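You operate a simulated robot arm through the tools that you are given. There is no shell and no other tool. Be economical: measure what you need, move in short steps, check, and stop when the job is done.

The job below is to be done with a simulated two-armed robot. You get a single attempt, and the scene is never put back.

TASK
Screw the cap back on the tall bottle. Then put three of the filter cans from the violet bench in the silver tray. Then open the green tank lid. The order counts.

It is judged by the outcome, as a careful person would: the job done as asked, and still so three seconds after it is handed in. It fails if anything else is knocked over, pushed out of place, dropped, spilled or broken. Lids that push on must go on centred and level and be pressed home; caps that screw on are set level and turned clockwise until they are tight.

THE ROBOT
Two 7-joint arms with fingered hands on one trunk, on a base that drives. Base frame: it is fixed to the floor where the robot stands at the start and does not move with it; the origin is under the middle of the robot, x ahead of it, y to its left, z up; the surface under the hand at the start is at about z = 880. Lengths are in mm, angles in degrees, forces in N, time in s.
The left shoulder is at the start at [52, 173, 1092], the right one opposite. With the tool pointing down near the work surface each hand reaches from about 300 to 740 mm from the robot's upright axis, wherever it stands, measured 20 degrees to its own side. Places, roughly: filter can [250, -2500, 1000]; green tank lid [-2700, 5200, 1300]; silver tray [500, -2750, 1000]. Payload 3.8 kg a hand.
Tool frame (each hand has its own): the origin (TCP) lies between the finger pads and is the grasp point; the fingertips stand 26 mm ahead of it; z points along the fingers, y is the line along which they close. The gripper opens to 132 mm. The gripper's body begins 73 mm behind the TCP. The gripper is a hand of 3 fingers: y runs from the thumb to the fingers, the wrist lies at [0, 0, -224] in the tool frame, and closing takes about 1.5 s.
Orientation is that of the tool frame in the base frame, as [roll, pitch, yaw] about the fixed x, y, z axes, in that order (R = Rz(yaw) Ry(pitch) Rx(roll)). With the fingers straight down and closing along the base's y, the tool's x points along the base's -x, its y along +y and its z along -z.

THE INTERFACE
- The arms move only by the tool servo_tool. It takes "left_steps", "right_steps" or both (then of equal length, played together; a hand with none holds still); each is a list of rows, each an object (a shift or turn left out is 0, a gripper value left out holds the last) with "dr": the turn, a rotation vector about the base's x, y, z in rad, a list of three; "xyz": the shift along the base's x, y, z in mm, a list of three; "fingers": the closure, from 0 (fully open) to 1 (shut). In form: [{"dr": [rx, ry, rz], "xyz": [tx, ty, tz], "fingers": fingers}, ...]. A call has 1 to 20 rows; each row shifts and turns the commanded pose from where the row before left it. Rows are played at 5 a second. More than 50 mm and 8.6 degrees between two rows, or a gripper value outside its range, and nothing of the call is played. A pose out of reach is approached as far as the arm can. The call stops where the force on the tool passes 40 N (or 10 N more than at its start, if that is more) or the arm is blocked; 0.2 s more then pass. Each finger travels about 108 mm/s and halts on what it meets, pressing with about 25 N; the grip force reading is that of the motor and also rises with nothing between the fingers. The clock runs only during rows and for 0.2 s after the last one: add rows that do not move to give the fingers time. It gives the time, the measured TCP pose, the force on the tool (base axes), the opening and the grip force at its end, in the units of the frame above (readings bear some noise), with the torque about the TCP (base axes, N m) and any sound that the robot's microphone picked up.
- Cameras (640 x 400 px; columns grow to the right, rows downward): "scene" is now at [181.1, 14.5, 1022.2]; the picture's right is [0.04, -1.00, -0.00], its down [0.20, 0.01, -0.98] and it looks along [0.98, 0.04, 0.20] (base axes); focal length 214 px, centre (320, 200). "left" rides on the left gripper at [-61, 3, -92] in its tool frame; the picture's right is [-0.05, -1.00, 0.00], its down [0.83, -0.04, -0.55] and it looks along [0.55, -0.03, 0.83] (tool axes); focal length 230 px, centre (320, 200). "right" rides on the right gripper at [62, 3, -92] in its tool frame; the picture's right is [-0.05, 1.00, 0.00], its down [-0.83, -0.04, -0.56] and it looks along [-0.55, -0.03, 0.83] (tool axes); focal length 230 px, centre (320, 200). There is no depth. A picture from a camera that has moved, and an enlarged one, comes with that camera's place and axes in the base frame and with its lens. The place of the scene camera against the robot may be out by one fixed shift of up to 25 mm in any direction.
- grab_frame(camera): a new picture of that camera. The clock stands still meanwhile.
- raise_lower(by): slides the trunk up (or, below 0, down) by that many mm; the arms and the scene camera ride with it, the base frame stays. It gives what a move gives, with no picture.
- roll_base(legs): drives the robot by 1 to 6 legs, each [ahead, left, turn to the left] in mm, mm and degrees, along the robot's own axes; the way and the turn of a leg run together, so that a leg with both is an arc; at most 1500 mm and 180 degrees a leg. The arms and the cameras ride along, it lands a little off, and it stops where it bumps. It gives what a move gives.
- preshape(shape, hand): the hand has 3 fingers and takes this shape, open, in about a second: jaw (thumb against the fingers, like two jaws); tri (thumb and two fingers); tip (a fingertip pinch); poke (one finger out to press); point (the index stretched); flat (the hand flat); cup (the hand cupped); fist (a fist). The gripper value then closes the fingers along that shape, each until it touches; the sizes above hold for jaw. It gives what a move gives, with no picture.
- pan_tilt(pan, tilt): turns the head with the scene camera to pan (to the left, within 60 degrees either way) and tilt (down, from -29 to 69), counted from straight ahead of the robot. It gives what a move gives.
- close_up(camera, box): a new picture of the part [left, top, right, bottom] of that camera's present view, enlarged. The clock stands still meanwhile.
- finish_job(): hands the job in; it is judged then, once.

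Work in short steps. Places have to be worked out from the pictures, the camera data and where the tool is seen: move nearer, look again, correct. Check each grasp and each placing, and mend what went wrong. You have 165 turns and 122 pictures in all, those below and enlarged ones among them. Open the grippers and draw the arms clear of the work before you hand the job in, unless the task says otherwise; then end with one line.

The tools are called after ">>>" as name(argument=value, ...) on one line, values as JSON. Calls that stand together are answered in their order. servo_tool: Moves the arms, as the interface text tells. Its arguments: {"type":"object","properties":{"left_steps":{"type":"array","items":{"type":"object","properties":{"dr":{"type":"array","items":{"type":"number"}},"xyz":{"type":"array","items":{"type":"number"}},"fingers":{"type":"number"}}}},"right_steps":{"type":"array","items":{"type":"object","properties":{"dr":{"type":"array","items":{"type":"number"}},"xyz":{"type":"array","items":{"type":"number"}},"fingers":{"type":"number"}}}}},"required":[]} The other tools are called the same way: raise_lower (by) slides the trunk up or down; preshape (shape, hand) gives the hand a shape; roll_base (legs) drives the base; pan_tilt (pan, tilt) turns the head that bears the scene camera; grab_frame (camera) takes a picture; close_up (camera, box) takes an enlarged picture of a part of a camera's view; finish_job () hands the job in.

At the start:

```text
t: 0.0
left_eef_pos: [275.4, 241.2, 1226.4]
left_orientation: [-180.0, 1.3, 179.9]
left_force: [0.1, 0.5, 0.0]
left_ft_torque: [0.01, 0.0, 0.0]
left_width: 131.8
left_grasp_force: 0.0
left_shape: jaw
right_eef_pos: [367.5, -9.2, 1137.9]
right_orientation: [179.9, 1.3, -179.9]
right_force: [0.3, -0.2, -0.3]
right_ft_torque: [0.02, -0.01, 0.01]
right_width: 131.9
right_grasp_force: 0.0
right_shape: jaw
trunk travel left (down, up): [-389.0, 93.0]
robot x, y, heading: [-0.3, 2.9, 0.1]
head pan, tilt: [60.2, -11.3]
```

scene: 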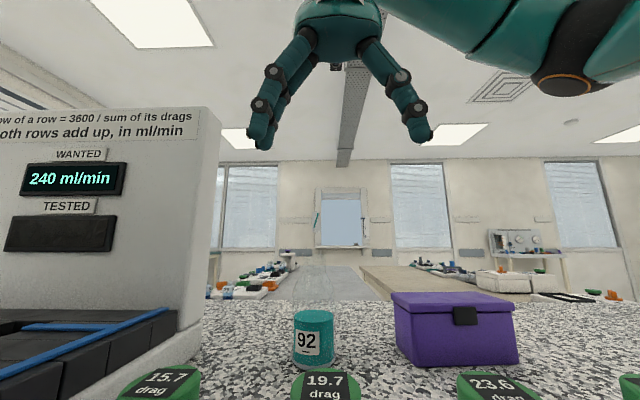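
right: 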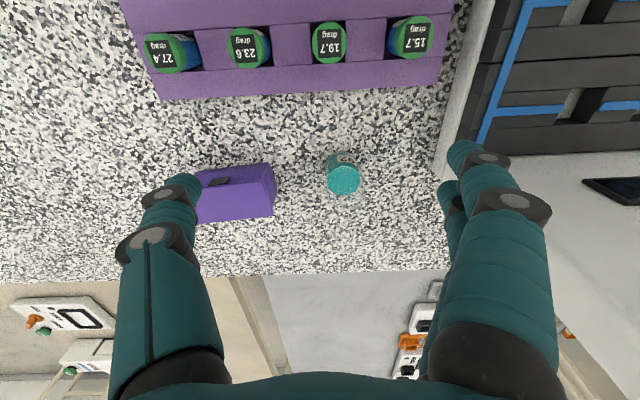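
left: 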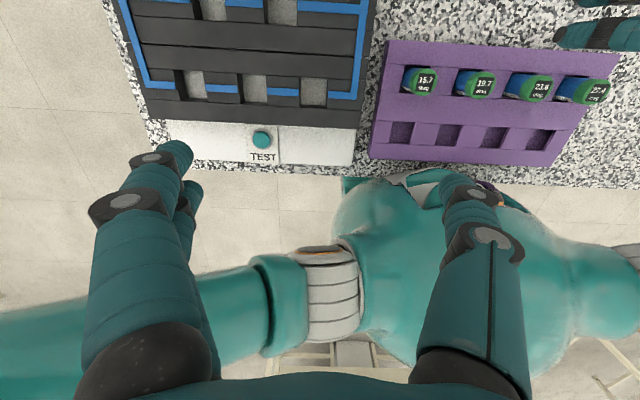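

I'll begin by looking around with the head, starting by panning to the right.

>>> pan_tilt(pan=-60, tilt=10)

>>> grab_frame(camera="scene")

```text
t: 2.0
left_eef_pos: [275.7, 241.3, 1227.5]
left_orientation: [180.0, 1.4, -179.9]
left_force: [0.5, 0.3, 0.8]
left_ft_torque: [-0.01, 0.03, 0.0]
left_width: 131.9
left_grasp_force: 0.0
left_shape: jaw
right_eef_pos: [367.4, -7.9, 1138.4]
right_orientation: [180.0, 1.3, -179.9]
right_force: [0.8, -1.3, 0.0]
right_ft_torque: [-0.04, 0.02, 0.04]
right_width: 131.9
right_grasp_force: 0.0
right_shape: jaw
trunk travel left (down, up): [-389.0, 93.0]
robot x, y, heading: [-0.3, -1.1, 0.2]
head pan, tilt: [-60.0, 10.0]
```

```text
118 pictures are left
camera scene: at [190.5, 13.9, 989.2], right [0.02, -1.0, 0.0], down [-0.17, 0.0, -0.98], along [0.98, 0.02, -0.17], focal length 214 px, centre (320, 200)
```

scene: 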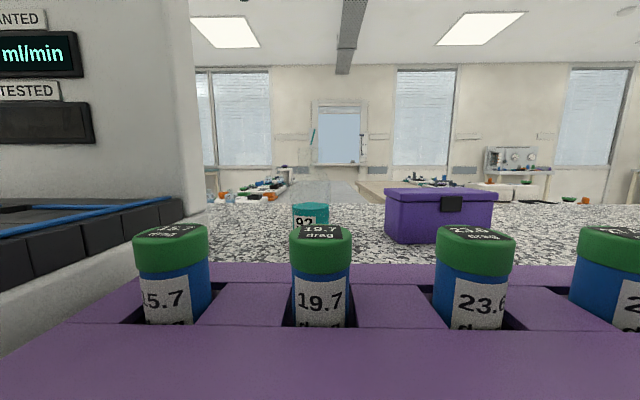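

The pan doesn't seem to change the view (only tilt does), so I'll look around by turning the base. I back off the bench first, then turn right.

>>> roll_base(legs=[[-450, 0, 0], [0, 0, -60]])

>>> grab_frame(camera="scene")

```text
t: 7.4
left_eef_pos: [-102.1, -123.7, 1210.7]
left_orientation: [-179.9, -0.1, 119.8]
left_force: [-0.4, 0.6, -0.1]
left_ft_torque: [-0.03, 0.0, 0.04]
left_width: 131.7
left_grasp_force: 0.1
left_shape: jaw
right_eef_pos: [-274.9, -324.9, 1118.8]
right_orientation: [-179.9, 0.1, 119.7]
right_force: [-0.4, -0.4, 0.0]
right_ft_torque: [0.01, -0.01, 0.04]
right_width: 132.2
right_grasp_force: 0.1
right_shape: jaw
trunk travel left (down, up): [-389.0, 93.0]
robot x, y, heading: [-454.1, 2.0, -60.3]
head pan, tilt: [-60.0, 10.0]
```

```text
117 pictures are left
camera scene: at [-451.2, -150.1, 976.5], right [-0.86, 0.5, 0.0], down [0.09, 0.15, -0.98], along [-0.5, -0.85, -0.17], focal length 214 px, centre (320, 200)
```

scene: 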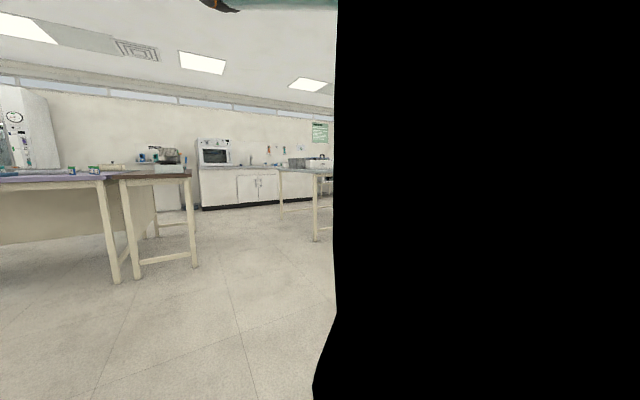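

Pan does work now; an arm blocks half of the view. I see a violet bench ahead-left. Pan to 0.

>>> pan_tilt(pan=0, tilt=10)

>>> grab_frame(camera="scene")

```text
t: 8.7
left_eef_pos: [-101.8, -123.6, 1209.9]
left_orientation: [-179.9, 0.0, 119.8]
left_force: [0.0, -0.4, -0.1]
left_ft_torque: [0.02, -0.01, 0.01]
left_width: 131.9
left_grasp_force: 0.0
left_shape: jaw
right_eef_pos: [-275.4, -325.0, 1118.9]
right_orientation: [180.0, 0.0, 119.7]
right_force: [-1.3, 0.0, -0.3]
right_ft_torque: [0.0, -0.01, 0.01]
right_width: 132.1
right_grasp_force: 0.1
right_shape: jaw
trunk travel left (down, up): [-389.0, 93.0]
robot x, y, heading: [-452.6, 1.2, -60.6]
head pan, tilt: [0.0, 10.0]
```

```text
116 pictures are left
camera scene: at [-358.2, -150.5, 976.5], right [-0.87, -0.5, 0.0], down [-0.09, 0.15, -0.98], along [0.49, -0.86, -0.17], focal length 214 px, centre (320, 200)
```

scene: 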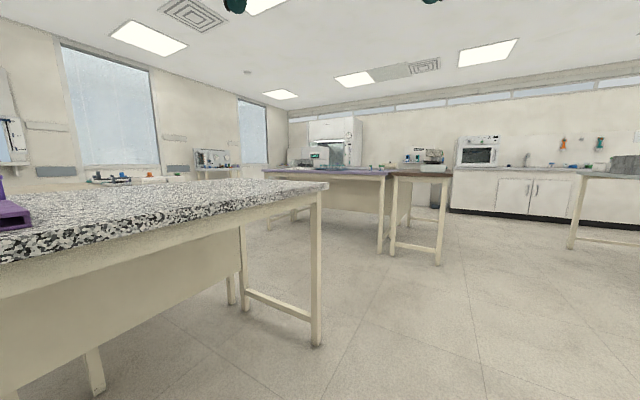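

I enlarge the violet bench region and the side cabinets to look for the tall bottle.

>>> close_up(camera="scene", box=[260, 110, 460, 235])

>>> close_up(camera="scene", box=[440, 110, 640, 235])

>>> close_up(camera="scene", box=[0, 100, 260, 262])

```text
3.20 times, centred on (360, 172) of scene
camera zoom: at [-358.2, -150.5, 976.5], right [-0.87, -0.5, 0.0], down [-0.09, 0.15, -0.98], along [0.49, -0.86, -0.17], focal length 686 px, centre (192, 288)
```

zoom: 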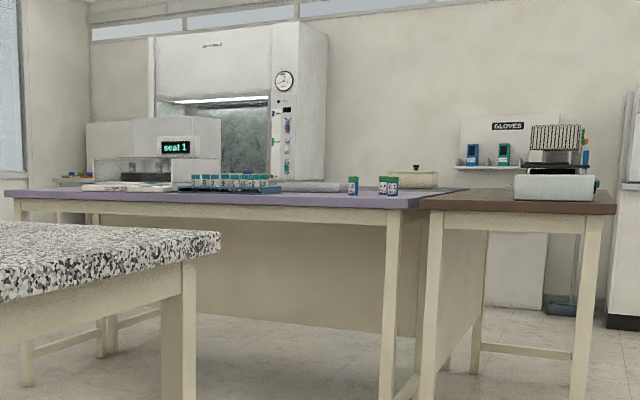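

```text
3.20 times, centred on (540, 172) of scene
camera zoom: at [-358.2, -150.5, 976.5], right [-0.87, -0.5, 0.0], down [-0.09, 0.15, -0.98], along [0.49, -0.86, -0.17], focal length 686 px, centre (-384, 288)
```

zoom: 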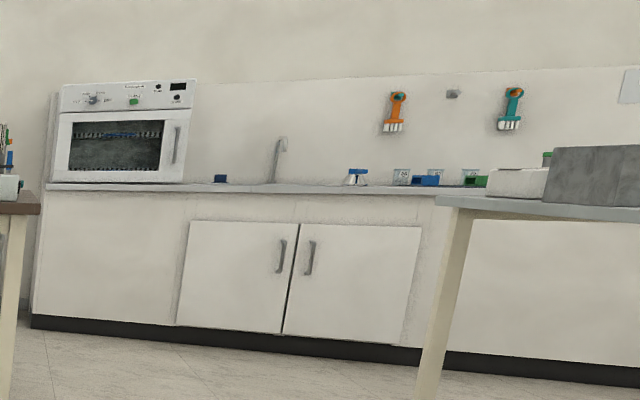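

```text
2.46 times, centred on (130, 181) of scene
camera zoom: at [-358.2, -150.5, 976.5], right [-0.87, -0.5, 0.0], down [-0.09, 0.15, -0.98], along [0.49, -0.86, -0.17], focal length 528 px, centre (788, 247)
```

zoom: 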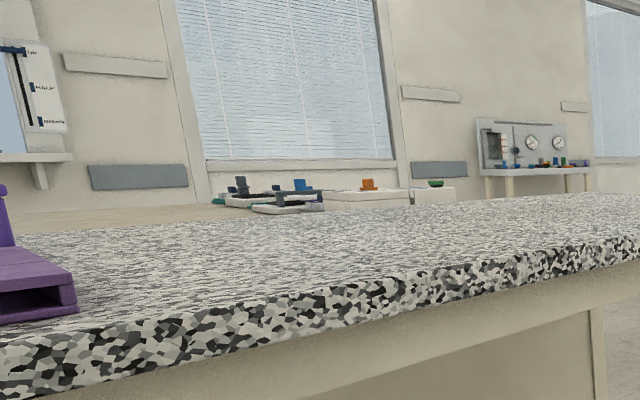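

No tall bottle this way yet. I raise the trunk for a better view and turn further right.

>>> raise_lower(by=90)

>>> roll_base(legs=[[-200, 0, -90]])

>>> grab_frame(camera="scene")

```text
t: 9.9
left_eef_pos: [-99.6, -124.6, 1300.0]
left_orientation: [-179.9, 0.0, 119.8]
left_force: [0.0, -0.6, 0.7]
left_ft_torque: [0.01, 0.01, -0.02]
left_width: 131.8
left_grasp_force: 0.0
left_shape: jaw
right_eef_pos: [-274.9, -325.7, 1208.2]
right_orientation: [180.0, -0.2, 119.8]
right_force: [-0.1, 0.6, -0.3]
right_ft_torque: [0.04, -0.02, -0.01]
right_width: 131.9
right_grasp_force: 0.1
right_shape: jaw
trunk travel left (down, up): [-479.0, 3.0]
robot x, y, heading: [-451.1, -1.7, -60.3]
head pan, tilt: [0.0, 10.0]
```

```text
t: 14.1
left_eef_pos: [-524.6, -176.1, 1299.9]
left_orientation: [-179.9, 0.0, 31.0]
left_force: [0.1, -0.3, 0.6]
left_ft_torque: [-0.01, 0.0, 0.02]
left_width: 132.0
left_grasp_force: 0.0
left_shape: jaw
right_eef_pos: [-730.2, -7.6, 1209.3]
right_orientation: [-179.9, 0.1, 30.7]
right_force: [0.0, -0.1, -0.2]
right_ft_torque: [-0.02, 0.0, -0.02]
right_width: 131.8
right_grasp_force: 0.1
right_shape: jaw
trunk travel left (down, up): [-479.0, 3.0]
robot x, y, heading: [-406.3, 176.5, -149.2]
head pan, tilt: [0.0, 10.0]
```

```text
112 pictures are left
camera scene: at [-579.5, 85.2, 1097.3], right [-0.51, 0.86, 0.0], down [0.15, 0.09, -0.98], along [-0.85, -0.5, -0.17], focal length 214 px, centre (320, 200)
```

scene: 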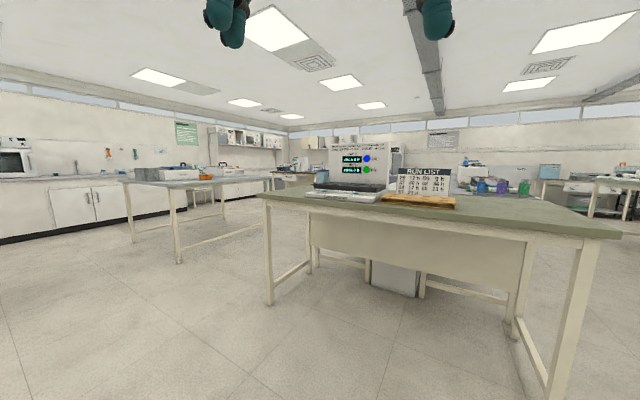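

There are coloured bottles on the green bench; I enlarge.

>>> close_up(camera="scene", box=[440, 130, 640, 255])

>>> close_up(camera="scene", box=[110, 110, 310, 235])

>>> close_up(camera="scene", box=[270, 110, 470, 235])

```text
3.20 times, centred on (540, 192) of scene
camera zoom: at [-579.5, 85.2, 1097.3], right [-0.51, 0.86, 0.0], down [0.15, 0.09, -0.98], along [-0.85, -0.5, -0.17], focal length 686 px, centre (-384, 224)
```

zoom: 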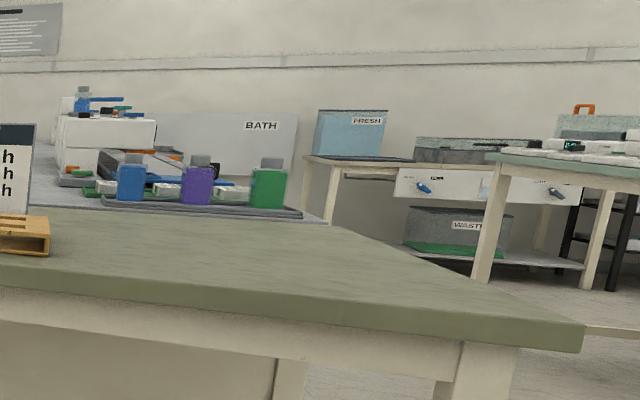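

```text
3.20 times, centred on (210, 172) of scene
camera zoom: at [-579.5, 85.2, 1097.3], right [-0.51, 0.86, 0.0], down [0.15, 0.09, -0.98], along [-0.85, -0.5, -0.17], focal length 686 px, centre (672, 288)
```

zoom: 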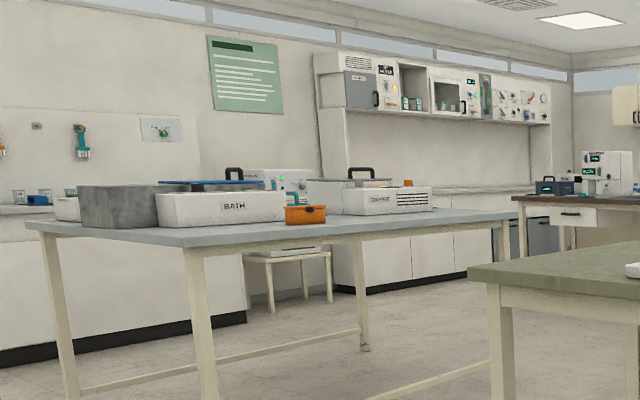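

```text
3.20 times, centred on (370, 172) of scene
camera zoom: at [-579.5, 85.2, 1097.3], right [-0.51, 0.86, 0.0], down [0.15, 0.09, -0.98], along [-0.85, -0.5, -0.17], focal length 686 px, centre (160, 288)
```

zoom: 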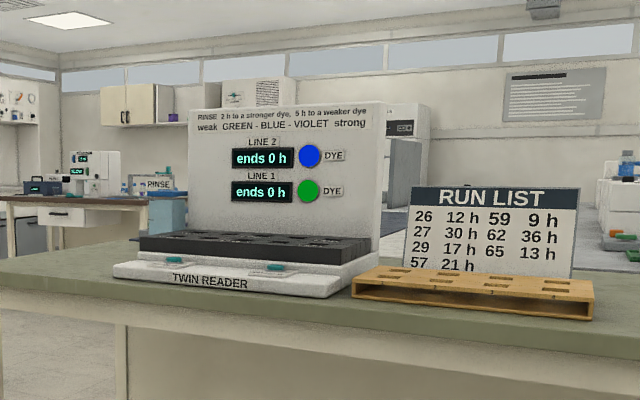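

Nothing like a tall uncapped bottle yet; turn further right (view towards +y).

>>> roll_base(legs=[[0, 0, -80]])

>>> grab_frame(camera="scene")

```text
t: 18.0
left_eef_pos: [-770.3, 245.2, 1299.2]
left_orientation: [-179.9, 0.1, -51.4]
left_force: [-0.3, 0.5, -0.2]
left_ft_torque: [0.0, -0.06, 0.04]
left_width: 131.9
left_grasp_force: 0.1
left_shape: jaw
right_eef_pos: [-631.7, 471.3, 1209.6]
right_orientation: [179.9, 0.0, -51.4]
right_force: [-0.2, -0.4, -0.3]
right_ft_torque: [0.02, -0.02, -0.03]
right_width: 131.9
right_grasp_force: 0.1
right_shape: jaw
trunk travel left (down, up): [-479.0, 3.0]
robot x, y, heading: [-405.1, 177.6, 128.4]
head pan, tilt: [0.0, 10.0]
```

```text
108 pictures are left
camera scene: at [-532.3, 345.3, 1097.3], right [0.78, 0.62, 0.0], down [0.11, -0.14, -0.98], along [-0.61, 0.77, -0.17], focal length 214 px, centre (320, 200)
```

scene: 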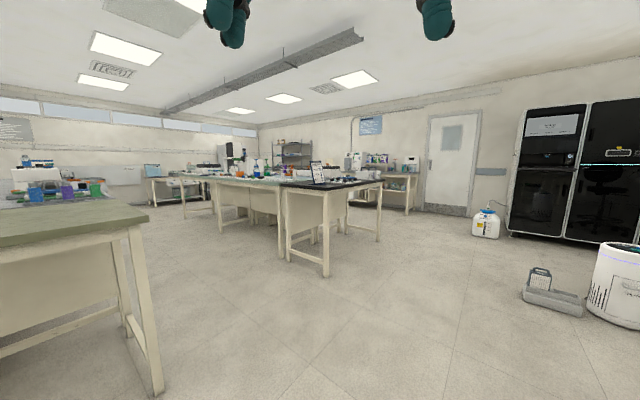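

Enlarging the benches in the middle and the right-hand machines.

>>> close_up(camera="scene", box=[270, 120, 430, 220])

>>> close_up(camera="scene", box=[140, 120, 300, 220])

>>> close_up(camera="scene", box=[0, 130, 160, 230])

```text
4.00 times, centred on (350, 170) of scene
camera zoom: at [-532.3, 345.3, 1097.3], right [0.78, 0.62, 0.0], down [0.11, -0.14, -0.98], along [-0.61, 0.77, -0.17], focal length 858 px, centre (200, 320)
```

zoom: 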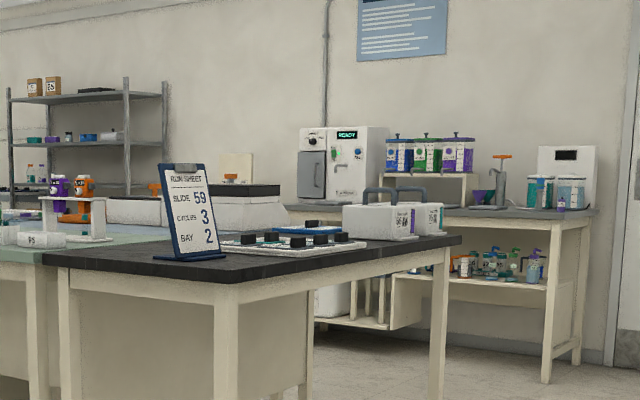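

```text
4.00 times, centred on (220, 170) of scene
camera zoom: at [-532.3, 345.3, 1097.3], right [0.78, 0.62, 0.0], down [0.11, -0.14, -0.98], along [-0.61, 0.77, -0.17], focal length 858 px, centre (720, 320)
```

zoom: 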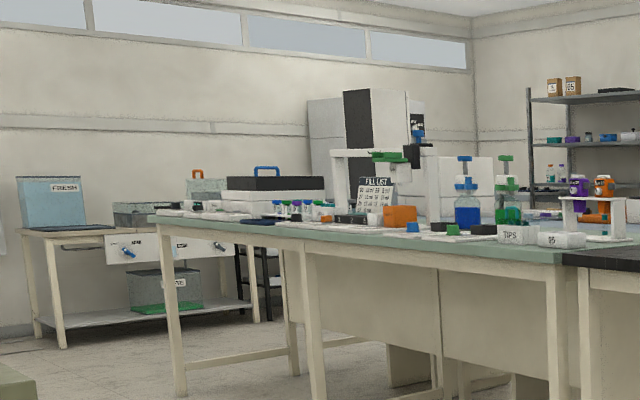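

```text
4.00 times, centred on (80, 180) of scene
camera zoom: at [-532.3, 345.3, 1097.3], right [0.78, 0.62, 0.0], down [0.11, -0.14, -0.98], along [-0.61, 0.77, -0.17], focal length 858 px, centre (1280, 280)
```

zoom: 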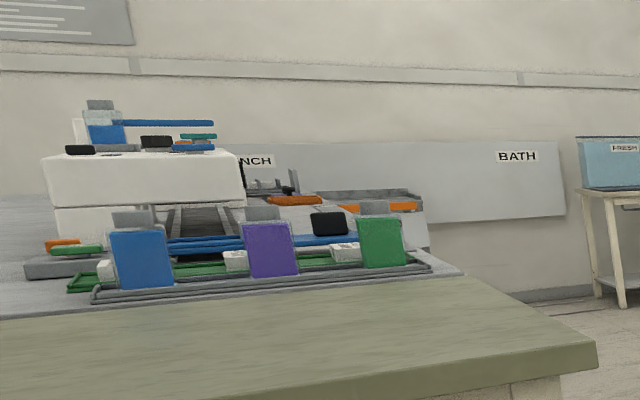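

The green tank is the middle of the three on the shelf at the far bench. Still need the tall bottle; turn further right to see the +x/+y side.

>>> roll_base(legs=[[0, 0, -80]])

>>> grab_frame(camera="scene")

```text
t: 21.8
left_eef_pos: [-413.2, 547.6, 1300.4]
left_orientation: [-179.9, 0.0, -129.5]
left_force: [0.1, -0.8, -0.4]
left_ft_torque: [0.01, -0.01, 0.0]
left_width: 131.8
left_grasp_force: 0.1
left_shape: jaw
right_eef_pos: [-162.8, 456.9, 1209.8]
right_orientation: [179.9, 0.0, -129.7]
right_force: [-0.7, 0.3, 0.4]
right_ft_torque: [0.04, -0.01, -0.01]
right_width: 132.0
right_grasp_force: 0.0
right_shape: jaw
trunk travel left (down, up): [-479.0, 3.0]
robot x, y, heading: [-406.8, 175.3, 50.5]
head pan, tilt: [0.0, 10.0]
```

```text
104 pictures are left
camera scene: at [-278.5, 343.2, 1097.3], right [0.77, -0.64, 0.0], down [-0.11, -0.13, -0.98], along [0.63, 0.76, -0.17], focal length 214 px, centre (320, 200)
```

scene: 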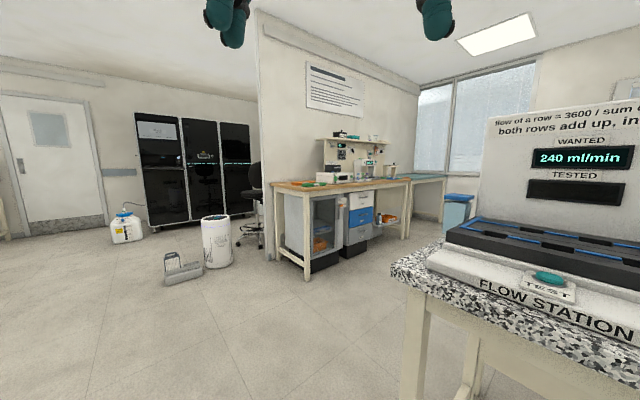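

I enlarge the wooden bench and then look in the +x direction.

>>> close_up(camera="scene", box=[250, 120, 450, 245])

>>> roll_base(legs=[[-300, 0, -50]])

>>> grab_frame(camera="scene")

```text
3.20 times, centred on (350, 182) of scene
camera zoom: at [-278.5, 343.2, 1097.3], right [0.77, -0.64, 0.0], down [-0.11, -0.13, -0.98], along [0.63, 0.76, -0.17], focal length 686 px, centre (224, 256)
```

zoom: 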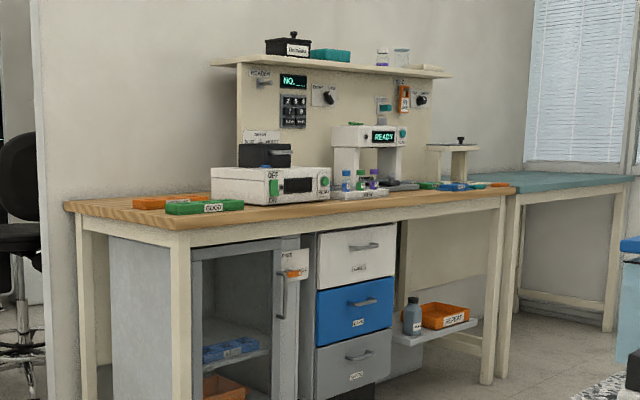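

```text
t: 24.5
left_eef_pos: [-382.6, 292.3, 1299.6]
left_orientation: [-179.9, 0.0, 179.2]
left_force: [-0.1, -0.2, -0.2]
left_ft_torque: [-0.02, -0.04, -0.03]
left_width: 131.9
left_grasp_force: 0.0
left_shape: jaw
right_eef_pos: [-298.2, 40.0, 1208.0]
right_orientation: [-180.0, 0.0, 179.1]
right_force: [-0.4, 0.1, 0.0]
right_ft_torque: [-0.02, 0.02, 0.01]
right_width: 132.0
right_grasp_force: 0.0
right_shape: jaw
trunk travel left (down, up): [-479.0, 3.0]
robot x, y, heading: [-669.2, 54.9, -0.8]
head pan, tilt: [0.0, 10.0]
```

```text
102 pictures are left
camera scene: at [-469.0, 63.4, 1097.3], right [-0.02, -1.0, 0.0], down [-0.17, 0.0, -0.98], along [0.98, -0.01, -0.17], focal length 214 px, centre (320, 200)
```

scene: 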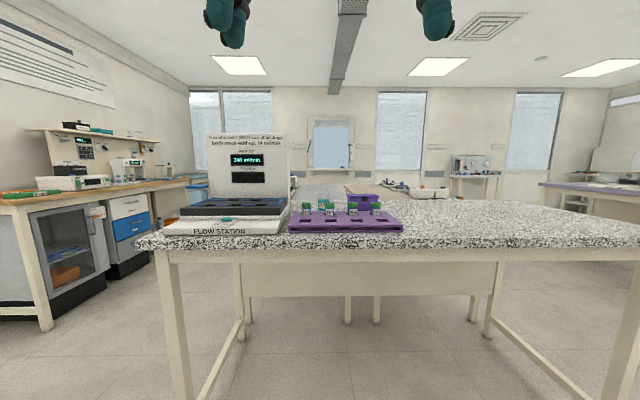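

Enlarging the far area beyond the granite bench.

>>> close_up(camera="scene", box=[360, 130, 520, 230])

>>> close_up(camera="scene", box=[260, 130, 420, 230])

```text
4.00 times, centred on (440, 180) of scene
camera zoom: at [-469.0, 63.4, 1097.3], right [-0.02, -1.0, 0.0], down [-0.17, 0.0, -0.98], along [0.98, -0.01, -0.17], focal length 858 px, centre (-160, 280)
```

zoom: 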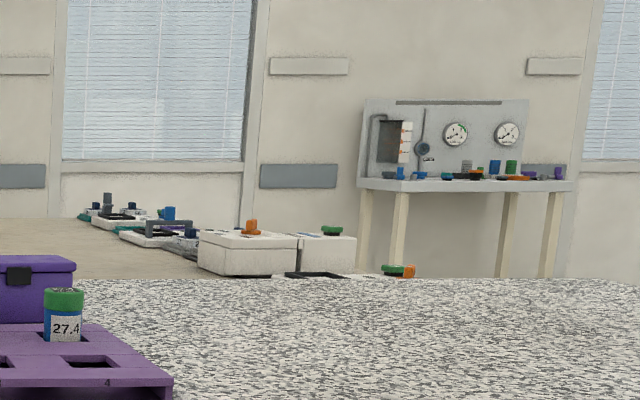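

```text
4.00 times, centred on (340, 180) of scene
camera zoom: at [-469.0, 63.4, 1097.3], right [-0.02, -1.0, 0.0], down [-0.17, 0.0, -0.98], along [0.98, -0.01, -0.17], focal length 858 px, centre (240, 280)
```

zoom: 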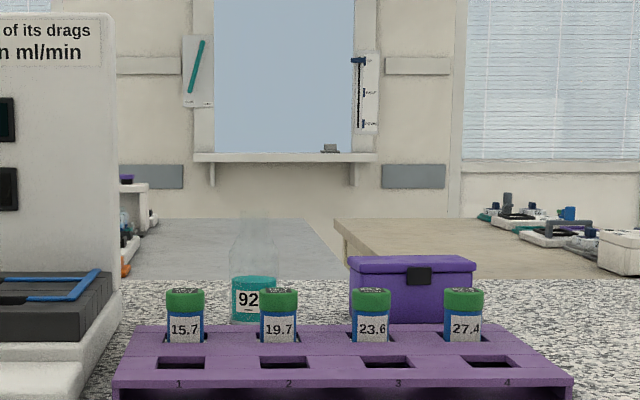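

The "92" item seems to be a tall transparent bottle with teal liquid. Enlarge further.

>>> close_up(camera="scene", box=[302, 170, 342, 215])

>>> close_up(camera="right", box=[0, 0, 640, 400])

```text
8.89 times, centred on (322, 192) of scene
camera zoom: at [-469.0, 63.4, 1097.3], right [-0.02, -1.0, 0.0], down [-0.17, 0.0, -0.98], along [0.98, -0.01, -0.17], focal length 1906 px, centre (302, 267)
```

zoom: 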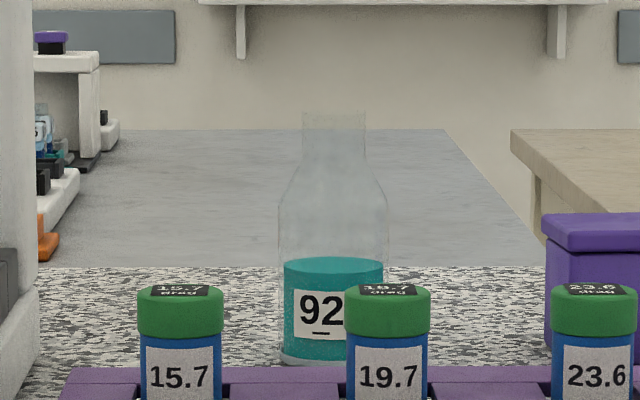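

```text
1.00 times, centred on (320, 200) of right (not enlarged: the box is as wide or as high as the picture)
camera zoom: at [-359.4, 45.9, 1302.2], right [0.07, 1.0, 0.0], down [0.83, -0.06, 0.56], along [0.55, -0.04, -0.83], focal length 230 px, centre (320, 200)
```

zoom: 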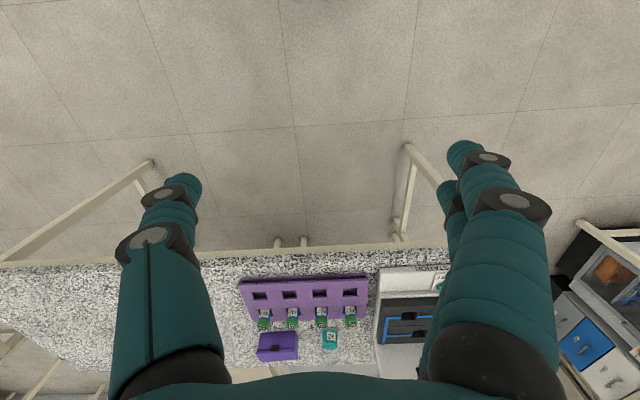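

It is an uncapped glass bottle on the granite bench. I drive up to the bench a bit right, to view behind things and find its cap.

>>> roll_base(legs=[[0, -300, 0], [540, 0, 0]])

>>> pan_tilt(pan=20, tilt=25)

>>> grab_frame(camera="scene")

```text
t: 30.4
left_eef_pos: [147.9, -13.9, 1300.7]
left_orientation: [-179.9, 0.0, 178.8]
left_force: [0.0, -0.3, 0.5]
left_ft_torque: [0.01, 0.0, -0.01]
left_width: 132.2
left_grasp_force: 0.1
left_shape: jaw
right_eef_pos: [231.8, -265.3, 1209.0]
right_orientation: [180.0, 0.1, 178.8]
right_force: [-0.7, 0.4, 0.1]
right_ft_torque: [-0.02, 0.03, 0.02]
right_width: 132.1
right_grasp_force: 0.1
right_shape: jaw
trunk travel left (down, up): [-479.0, 3.0]
robot x, y, heading: [-142.1, -249.0, -1.0]
head pan, tilt: [0.0, 10.0]
```

```text
t: 31.2
left_eef_pos: [148.3, -14.3, 1301.1]
left_orientation: [-179.9, 0.0, 178.7]
left_force: [0.4, -0.1, -0.1]
left_ft_torque: [0.0, -0.01, 0.0]
left_width: 131.8
left_grasp_force: 0.0
left_shape: jaw
right_eef_pos: [232.1, -265.9, 1209.5]
right_orientation: [-179.9, 0.0, 178.8]
right_force: [-0.3, 0.2, -0.4]
right_ft_torque: [0.01, -0.02, 0.03]
right_width: 131.9
right_grasp_force: 0.0
right_shape: jaw
trunk travel left (down, up): [-479.0, 3.0]
robot x, y, heading: [-136.6, -252.1, -1.2]
head pan, tilt: [20.0, 25.0]
```

```text
97 pictures are left
camera scene: at [56.5, -210.4, 1073.0], right [0.32, -0.95, 0.0], down [-0.4, -0.14, -0.91], along [0.86, 0.29, -0.42], focal length 214 px, centre (320, 200)
```

scene: 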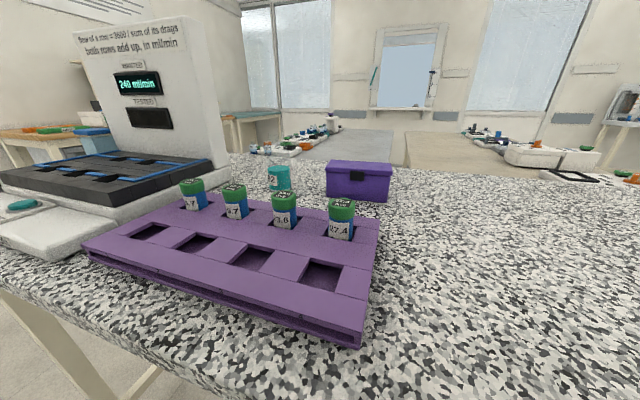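

The cap isn't in sight; the latched violet box is a candidate, but I first check from above with the hand cameras.

>>> grab_frame(camera="right")

>>> grab_frame(camera="left")

```text
96 pictures are left
camera right: at [171.6, -260.2, 1302.3], right [0.07, 1.0, 0.0], down [0.83, -0.06, 0.56], along [0.55, -0.04, -0.83], focal length 230 px, centre (320, 200)
```

right: 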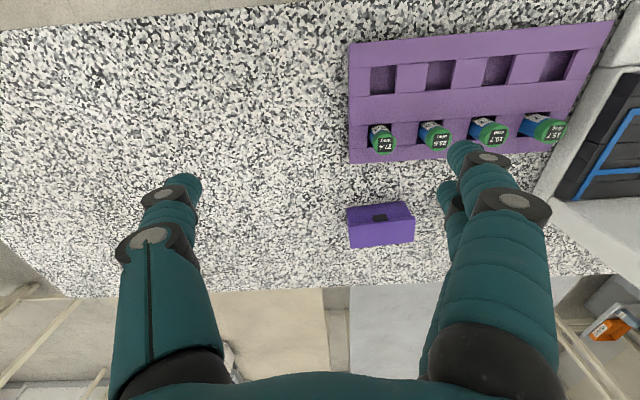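

```text
95 pictures are left
camera left: at [209.5, -13.8, 1393.0], right [0.03, -1.0, 0.0], down [-0.83, -0.03, 0.55], along [-0.55, -0.02, -0.83], focal length 230 px, centre (320, 200)
```

left: 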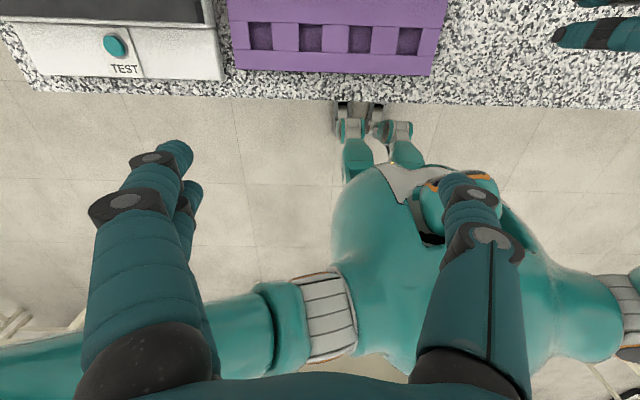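

No cap seen on the granite bench top. Before considering the box, I'll survey the violet bench (in case the tall bottle is there): back up, face -y, drive along.

>>> roll_base(legs=[[-250, 0, 0], [0, 0, -89], [1250, 0, 0]])

>>> pan_tilt(pan=15, tilt=10)

>>> grab_frame(camera="scene")

```text
t: 42.7
left_eef_pos: [-153.8, -1764.0, 1300.3]
left_orientation: [-179.9, -0.1, 89.8]
left_force: [0.2, -0.4, 0.1]
left_ft_torque: [0.0, 0.02, -0.02]
left_width: 132.0
left_grasp_force: 0.1
left_shape: jaw
right_eef_pos: [-404.8, -1853.0, 1209.2]
right_orientation: [-180.0, 0.0, 89.8]
right_force: [0.3, -0.3, 0.9]
right_ft_torque: [-0.01, -0.02, -0.01]
right_width: 132.0
right_grasp_force: 0.1
right_shape: jaw
trunk travel left (down, up): [-479.0, 3.0]
robot x, y, heading: [-394.9, -1480.6, -90.1]
head pan, tilt: [20.0, 25.0]
```

```text
t: 43.4
left_eef_pos: [-154.1, -1763.4, 1299.7]
left_orientation: [-179.8, 0.0, 89.8]
left_force: [1.1, 0.1, 0.2]
left_ft_torque: [0.01, 0.02, 0.04]
left_width: 131.7
left_grasp_force: 0.1
left_shape: jaw
right_eef_pos: [-404.6, -1852.6, 1209.8]
right_orientation: [179.9, -0.1, 89.8]
right_force: [-0.4, 0.5, -0.3]
right_ft_torque: [0.0, 0.01, -0.02]
right_width: 131.8
right_grasp_force: 0.1
right_shape: jaw
trunk travel left (down, up): [-479.0, 3.0]
robot x, y, heading: [-392.4, -1478.7, -90.1]
head pan, tilt: [15.0, 10.0]
```

```text
94 pictures are left
camera scene: at [-371.9, -1666.7, 1097.3], right [-0.97, -0.26, 0.0], down [-0.04, 0.17, -0.98], along [0.25, -0.95, -0.17], focal length 214 px, centre (320, 200)
```

scene: 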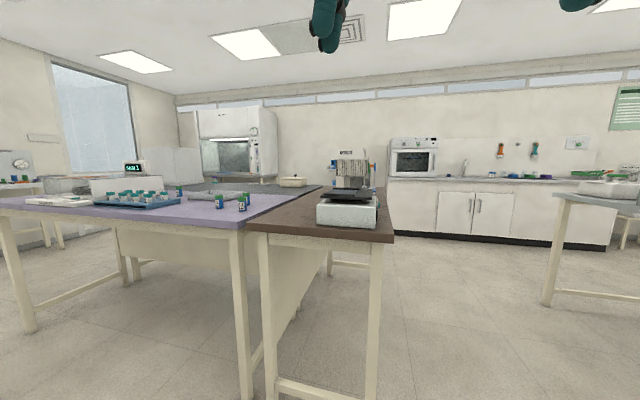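

>>> close_up(camera="scene", box=[90, 140, 260, 246])

>>> close_up(camera="scene", box=[240, 130, 400, 230])

>>> close_up(camera="scene", box=[440, 120, 640, 245])

```text
3.76 times, centred on (175, 193) of scene
camera zoom: at [-371.9, -1666.7, 1097.3], right [-0.97, -0.26, 0.0], down [-0.04, 0.17, -0.98], along [0.25, -0.95, -0.17], focal length 807 px, centre (866, 226)
```

zoom: 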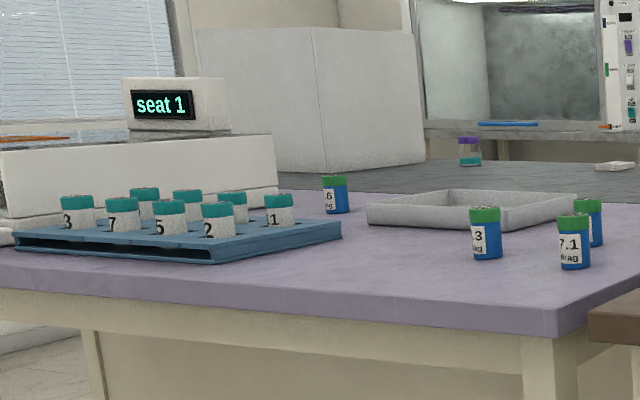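

```text
4.00 times, centred on (320, 180) of scene
camera zoom: at [-371.9, -1666.7, 1097.3], right [-0.97, -0.26, 0.0], down [-0.04, 0.17, -0.98], along [0.25, -0.95, -0.17], focal length 858 px, centre (320, 280)
```

zoom: 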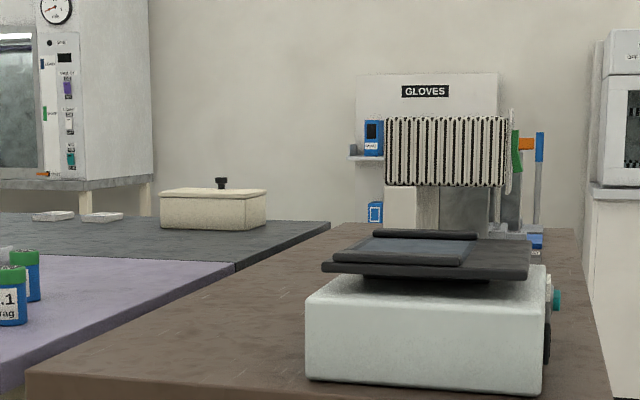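

```text
3.20 times, centred on (540, 182) of scene
camera zoom: at [-371.9, -1666.7, 1097.3], right [-0.97, -0.26, 0.0], down [-0.04, 0.17, -0.98], along [0.25, -0.95, -0.17], focal length 686 px, centre (-384, 256)
```

zoom: 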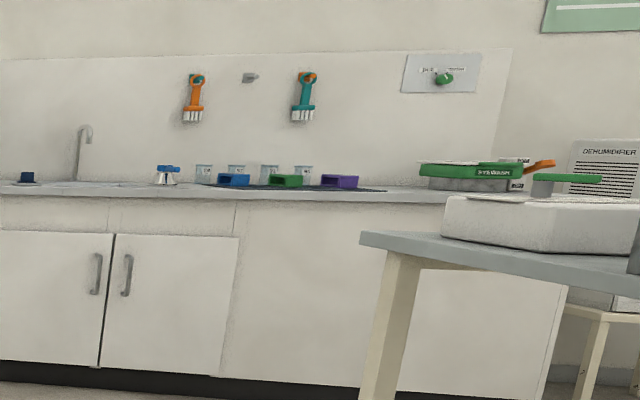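

The violet bench holds the loose filter cans and the silver tray, but no tall bottle. So the open glass bottle at the start bench it is; I return there and look behind/inside the violet box.

>>> roll_base(legs=[[-1410, 0, 0], [0, 0, 90], [330, 0, 0]])

>>> pan_tilt(pan=0, tilt=25)

>>> grab_frame(camera="scene")

```text
t: 56.0
left_eef_pos: [222.0, 157.9, 1301.1]
left_orientation: [-179.9, 0.1, -179.9]
left_force: [0.0, -0.6, 0.1]
left_ft_torque: [-0.01, -0.01, 0.01]
left_width: 132.0
left_grasp_force: 0.1
left_shape: jaw
right_eef_pos: [310.7, -91.7, 1210.6]
right_orientation: [179.9, 0.2, 179.9]
right_force: [0.3, 0.2, -0.3]
right_ft_torque: [0.02, 0.0, 0.02]
right_width: 131.9
right_grasp_force: 0.1
right_shape: jaw
trunk travel left (down, up): [-479.0, 3.0]
robot x, y, heading: [-59.9, -87.5, 0.2]
head pan, tilt: [15.0, 10.0]
```

```text
t: 56.8
left_eef_pos: [222.2, 157.8, 1300.4]
left_orientation: [-179.9, 0.0, -179.9]
left_force: [-0.2, -0.2, 0.8]
left_ft_torque: [-0.01, 0.0, -0.03]
left_width: 132.0
left_grasp_force: 0.1
left_shape: jaw
right_eef_pos: [313.0, -90.9, 1208.9]
right_orientation: [180.0, -0.1, -179.7]
right_force: [0.7, -0.4, -0.8]
right_ft_torque: [-0.02, 0.02, 0.0]
right_width: 131.7
right_grasp_force: 0.1
right_shape: jaw
trunk travel left (down, up): [-479.0, 3.0]
robot x, y, heading: [-58.9, -85.4, 0.2]
head pan, tilt: [0.0, 25.0]
```

```text
90 pictures are left
camera scene: at [139.9, -71.4, 1073.0], right [0.0, -1.0, 0.0], down [-0.42, 0.0, -0.91], along [0.91, 0.0, -0.42], focal length 214 px, centre (320, 200)
```

scene: 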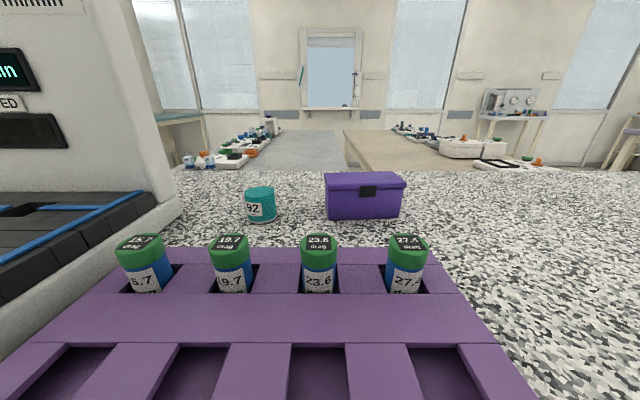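

Move the right hand forward over the box area (high) to look behind it.

>>> servo_tool(right_steps=[{"xyz": [45, -10, 0]}, {"xyz": [45, -10, 0]}, {"xyz": [45, -10, 0]}, {"xyz": [45, -10, 0]}, {"xyz": [45, -10, 0]}, {"xyz": [25, 0, 0]}, {}])

>>> grab_frame(camera="right")

```text
t: 58.4
left_eef_pos: [221.5, 158.9, 1300.6]
left_orientation: [-179.9, 0.1, -179.9]
left_force: [-0.3, 0.1, 0.2]
left_ft_torque: [0.0, -0.01, 0.0]
left_width: 131.8
left_grasp_force: 0.0
left_shape: jaw
right_eef_pos: [521.6, -146.2, 1206.8]
right_orientation: [-179.9, 0.1, -179.7]
right_force: [0.3, 0.6, 0.5]
right_ft_torque: [-0.04, -0.02, 0.0]
right_width: 132.0
right_grasp_force: 0.0
right_shape: jaw
right hand out of reach, approached as far as the arm can: row 5, 6
trunk travel left (down, up): [-479.0, 3.0]
robot x, y, heading: [-56.5, -80.4, 0.1]
head pan, tilt: [0.0, 25.0]
```

```text
89 pictures are left
camera right: at [459.9, -142.1, 1299.0], right [0.05, 1.0, 0.0], down [0.83, -0.04, 0.56], along [0.56, -0.03, -0.83], focal length 230 px, centre (320, 200)
```

right: 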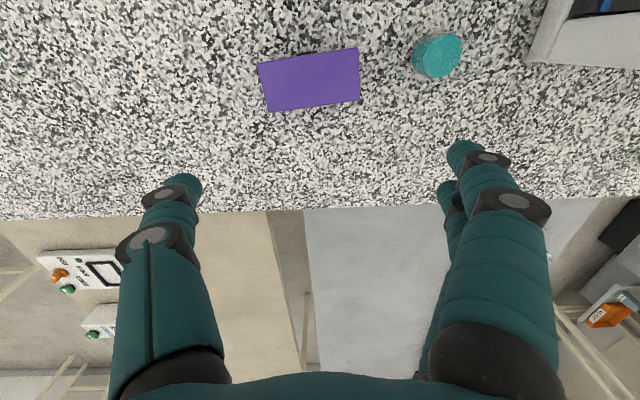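

Nothing behind the box either, so the cap is most likely inside it. I look closely at the latch and lid.

>>> close_up(camera="scene", box=[300, 155, 430, 235])

>>> close_up(camera="scene", box=[215, 120, 305, 235])

```text
4.92 times, centred on (365, 195) of scene
camera zoom: at [139.8, -70.8, 1073.0], right [0.0, -1.0, 0.0], down [-0.42, 0.0, -0.91], along [0.91, 0.0, -0.42], focal length 1056 px, centre (98, 225)
```

zoom: 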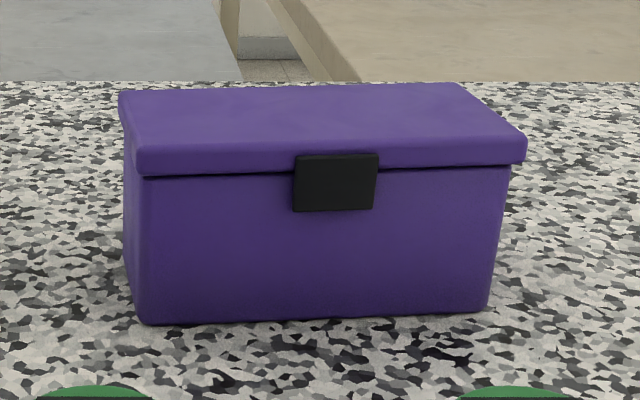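

```text
3.48 times, centred on (260, 178) of scene
camera zoom: at [139.8, -70.8, 1073.0], right [0.0, -1.0, 0.0], down [-0.42, 0.0, -0.91], along [0.91, 0.0, -0.42], focal length 746 px, centre (529, 278)
```

zoom: 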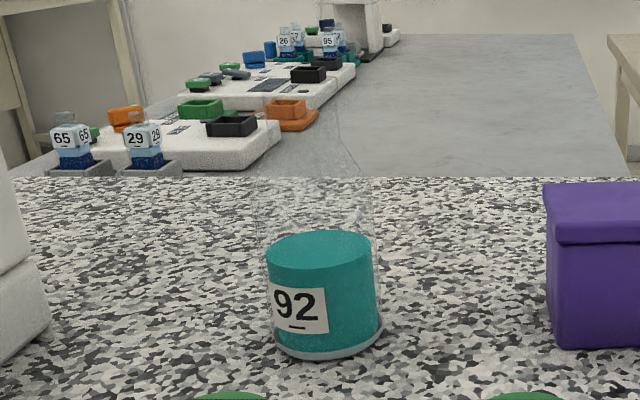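

I spot something at the right edge of the hand picture behind the machine; enlarge that.

>>> close_up(camera="right", box=[540, 80, 640, 240])

```text
2.50 times, centred on (590, 160) of right
camera zoom: at [459.9, -142.1, 1299.0], right [0.05, 1.0, 0.0], down [0.83, -0.04, 0.56], along [0.56, -0.03, -0.83], focal length 575 px, centre (-355, 300)
```

zoom: 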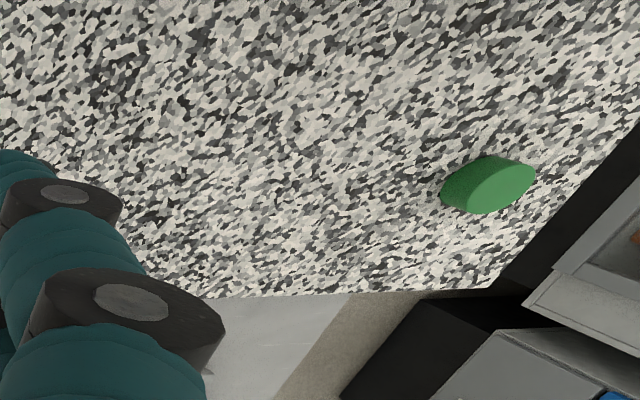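

That is a green screw cap, lying on the granite bench behind the machine at about (666, 492). I'll retract the right hand and drive around to the bench's left end, keeping clear.

>>> servo_tool(right_steps=[{"xyz": [-45, 0, 0]}, {"xyz": [-45, 0, 0]}, {"xyz": [-45, 0, 0]}, {"xyz": [-45, 0, 0]}, {"xyz": [-40, 0, 0]}, {}])

>>> roll_base(legs=[[-420, 0, 0], [0, 1350, 0], [0, 0, -90], [0, 1310, 0]])

>>> pan_tilt(pan=0, tilt=25)

>>> grab_frame(camera="scene")

```text
t: 59.8
left_eef_pos: [223.5, 156.9, 1299.7]
left_orientation: [-179.9, 0.1, -179.9]
left_force: [0.2, 0.1, -0.2]
left_ft_torque: [-0.01, 0.01, 0.04]
left_width: 131.6
left_grasp_force: 0.0
left_shape: jaw
right_eef_pos: [300.4, -148.0, 1202.8]
right_orientation: [-180.0, 0.0, -179.9]
right_force: [0.0, -0.9, -0.2]
right_ft_torque: [0.0, 0.0, -0.01]
right_width: 131.9
right_grasp_force: 0.1
right_shape: jaw
trunk travel left (down, up): [-479.0, 3.0]
robot x, y, heading: [-61.2, -85.4, 0.1]
head pan, tilt: [0.0, 25.0]
```

```text
t: 89.1
left_eef_pos: [1055.4, 923.9, 1299.8]
left_orientation: [-179.9, -0.1, 88.3]
left_force: [-0.4, 0.2, -0.6]
left_ft_torque: [0.0, 0.04, 0.0]
left_width: 132.2
left_grasp_force: 0.0
left_shape: jaw
right_eef_pos: [747.7, 855.1, 1203.5]
right_orientation: [-180.0, 0.0, 88.5]
right_force: [1.0, 0.0, 0.4]
right_ft_torque: [-0.05, -0.03, 0.04]
right_width: 131.8
right_grasp_force: 0.3
right_shape: jaw
trunk travel left (down, up): [-479.0, 3.0]
robot x, y, heading: [818.8, 1212.0, -91.5]
head pan, tilt: [0.0, 25.0]
```

```text
t: 89.7
left_eef_pos: [1056.0, 923.7, 1299.8]
left_orientation: [-179.9, 0.1, 88.4]
left_force: [-0.1, -0.2, 0.8]
left_ft_torque: [0.05, 0.0, -0.01]
left_width: 131.8
left_grasp_force: 0.1
left_shape: jaw
right_eef_pos: [746.6, 855.4, 1204.1]
right_orientation: [180.0, 0.0, 88.4]
right_force: [-0.6, 0.0, -0.2]
right_ft_torque: [0.02, -0.03, 0.02]
right_width: 132.0
right_grasp_force: 0.0
right_shape: jaw
trunk travel left (down, up): [-479.0, 3.0]
robot x, y, heading: [821.2, 1208.8, -91.8]
head pan, tilt: [0.0, 25.0]
```

```text
85 pictures are left
camera scene: at [815.4, 1024.9, 1073.0], right [-1.0, 0.03, 0.0], down [0.01, 0.42, -0.91], along [-0.03, -0.91, -0.42], focal length 214 px, centre (320, 200)
```

scene: 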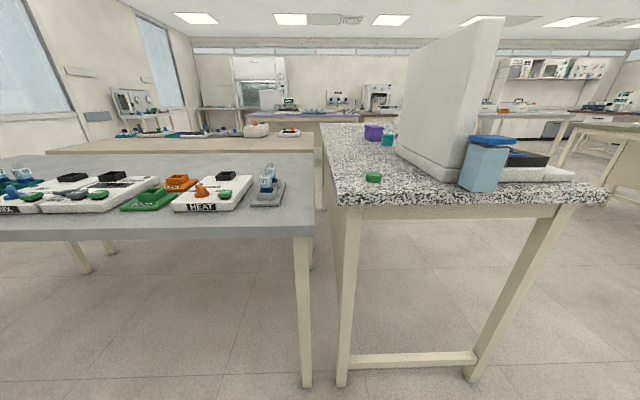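

The cap is seen at about (660, 489). Drive ahead 250 and move the right hand above it.

>>> roll_base(legs=[[240, 0, 1.5]])

```text
t: 91.4
left_eef_pos: [1058.7, 692.4, 1301.5]
left_orientation: [179.9, 0.1, 89.8]
left_force: [0.6, -0.6, 0.9]
left_ft_torque: [0.03, -0.03, -0.01]
left_width: 131.9
left_grasp_force: 0.0
left_shape: jaw
right_eef_pos: [752.0, 616.5, 1204.0]
right_orientation: [180.0, 0.1, 89.9]
right_force: [0.2, -0.6, -0.1]
right_ft_torque: [0.03, -0.01, -0.01]
right_width: 131.6
right_grasp_force: 0.0
right_shape: jaw
trunk travel left (down, up): [-479.0, 3.0]
robot x, y, heading: [819.3, 973.1, -90.0]
head pan, tilt: [0.0, 25.0]
```

>>> servo_tool(right_steps=[{"xyz": [-30, -30, -30]}, {"xyz": [-30, -30, -30]}, {"xyz": [-20, -20, -40]}, {"xyz": [0, -10, -40]}, {}])

>>> grab_frame(camera="right")

```text
refused: row 1 steps farther than a row can; nothing moved
```

```text
84 pictures are left
camera right: at [755.9, 678.8, 1297.2], right [1.0, -0.06, 0.0], down [-0.05, -0.83, 0.56], along [-0.03, -0.56, -0.83], focal length 230 px, centre (320, 200)
```

right: 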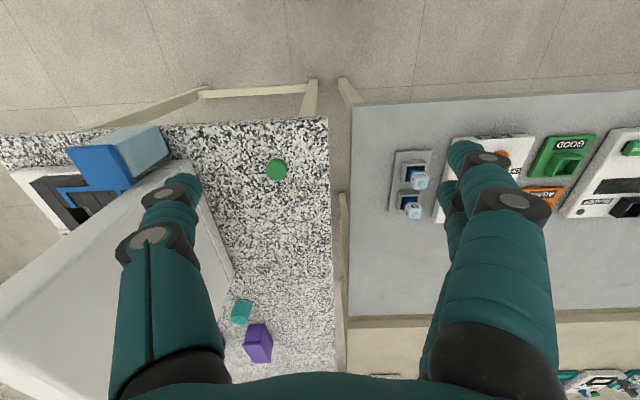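

Cap localised at (660, 482). Move to above it in smaller rows.

>>> servo_tool(right_steps=[{"xyz": [-13, -19, -32]}, {"xyz": [-13, -19, -32]}, {"xyz": [-13, -19, -32]}, {"xyz": [-13, -19, -32]}, {"xyz": [-13, -19, -32]}, {"xyz": [-13, -19, -32]}, {"xyz": [-14, -20, -32]}, {}, {}])

>>> grab_frame(camera="right")

```text
t: 93.4
left_eef_pos: [1057.0, 690.8, 1301.6]
left_orientation: [-179.8, 0.1, 89.8]
left_force: [0.4, -1.2, -0.2]
left_ft_torque: [0.01, 0.03, 0.01]
left_width: 131.8
left_grasp_force: 0.1
left_shape: jaw
right_eef_pos: [660.3, 482.5, 979.4]
right_orientation: [-179.9, 0.2, 89.9]
right_force: [0.4, -0.4, 1.0]
right_ft_torque: [0.01, -0.03, -0.01]
right_width: 132.0
right_grasp_force: 0.1
right_shape: jaw
trunk travel left (down, up): [-479.0, 3.0]
robot x, y, heading: [819.6, 975.1, -90.1]
head pan, tilt: [0.0, 25.0]
```

```text
83 pictures are left
camera right: at [664.5, 545.6, 1072.5], right [1.0, -0.06, 0.0], down [-0.05, -0.83, 0.56], along [-0.03, -0.56, -0.83], focal length 230 px, centre (320, 200)
```

right: 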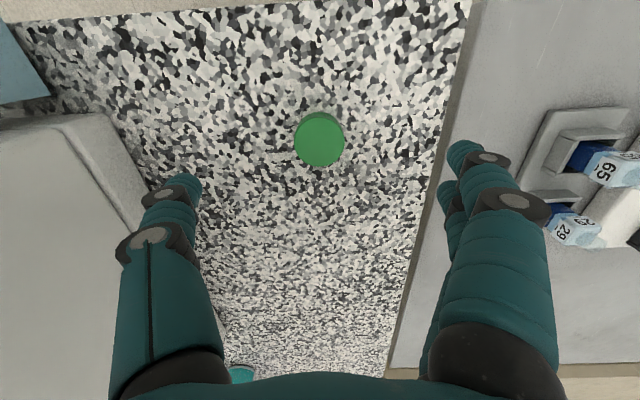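

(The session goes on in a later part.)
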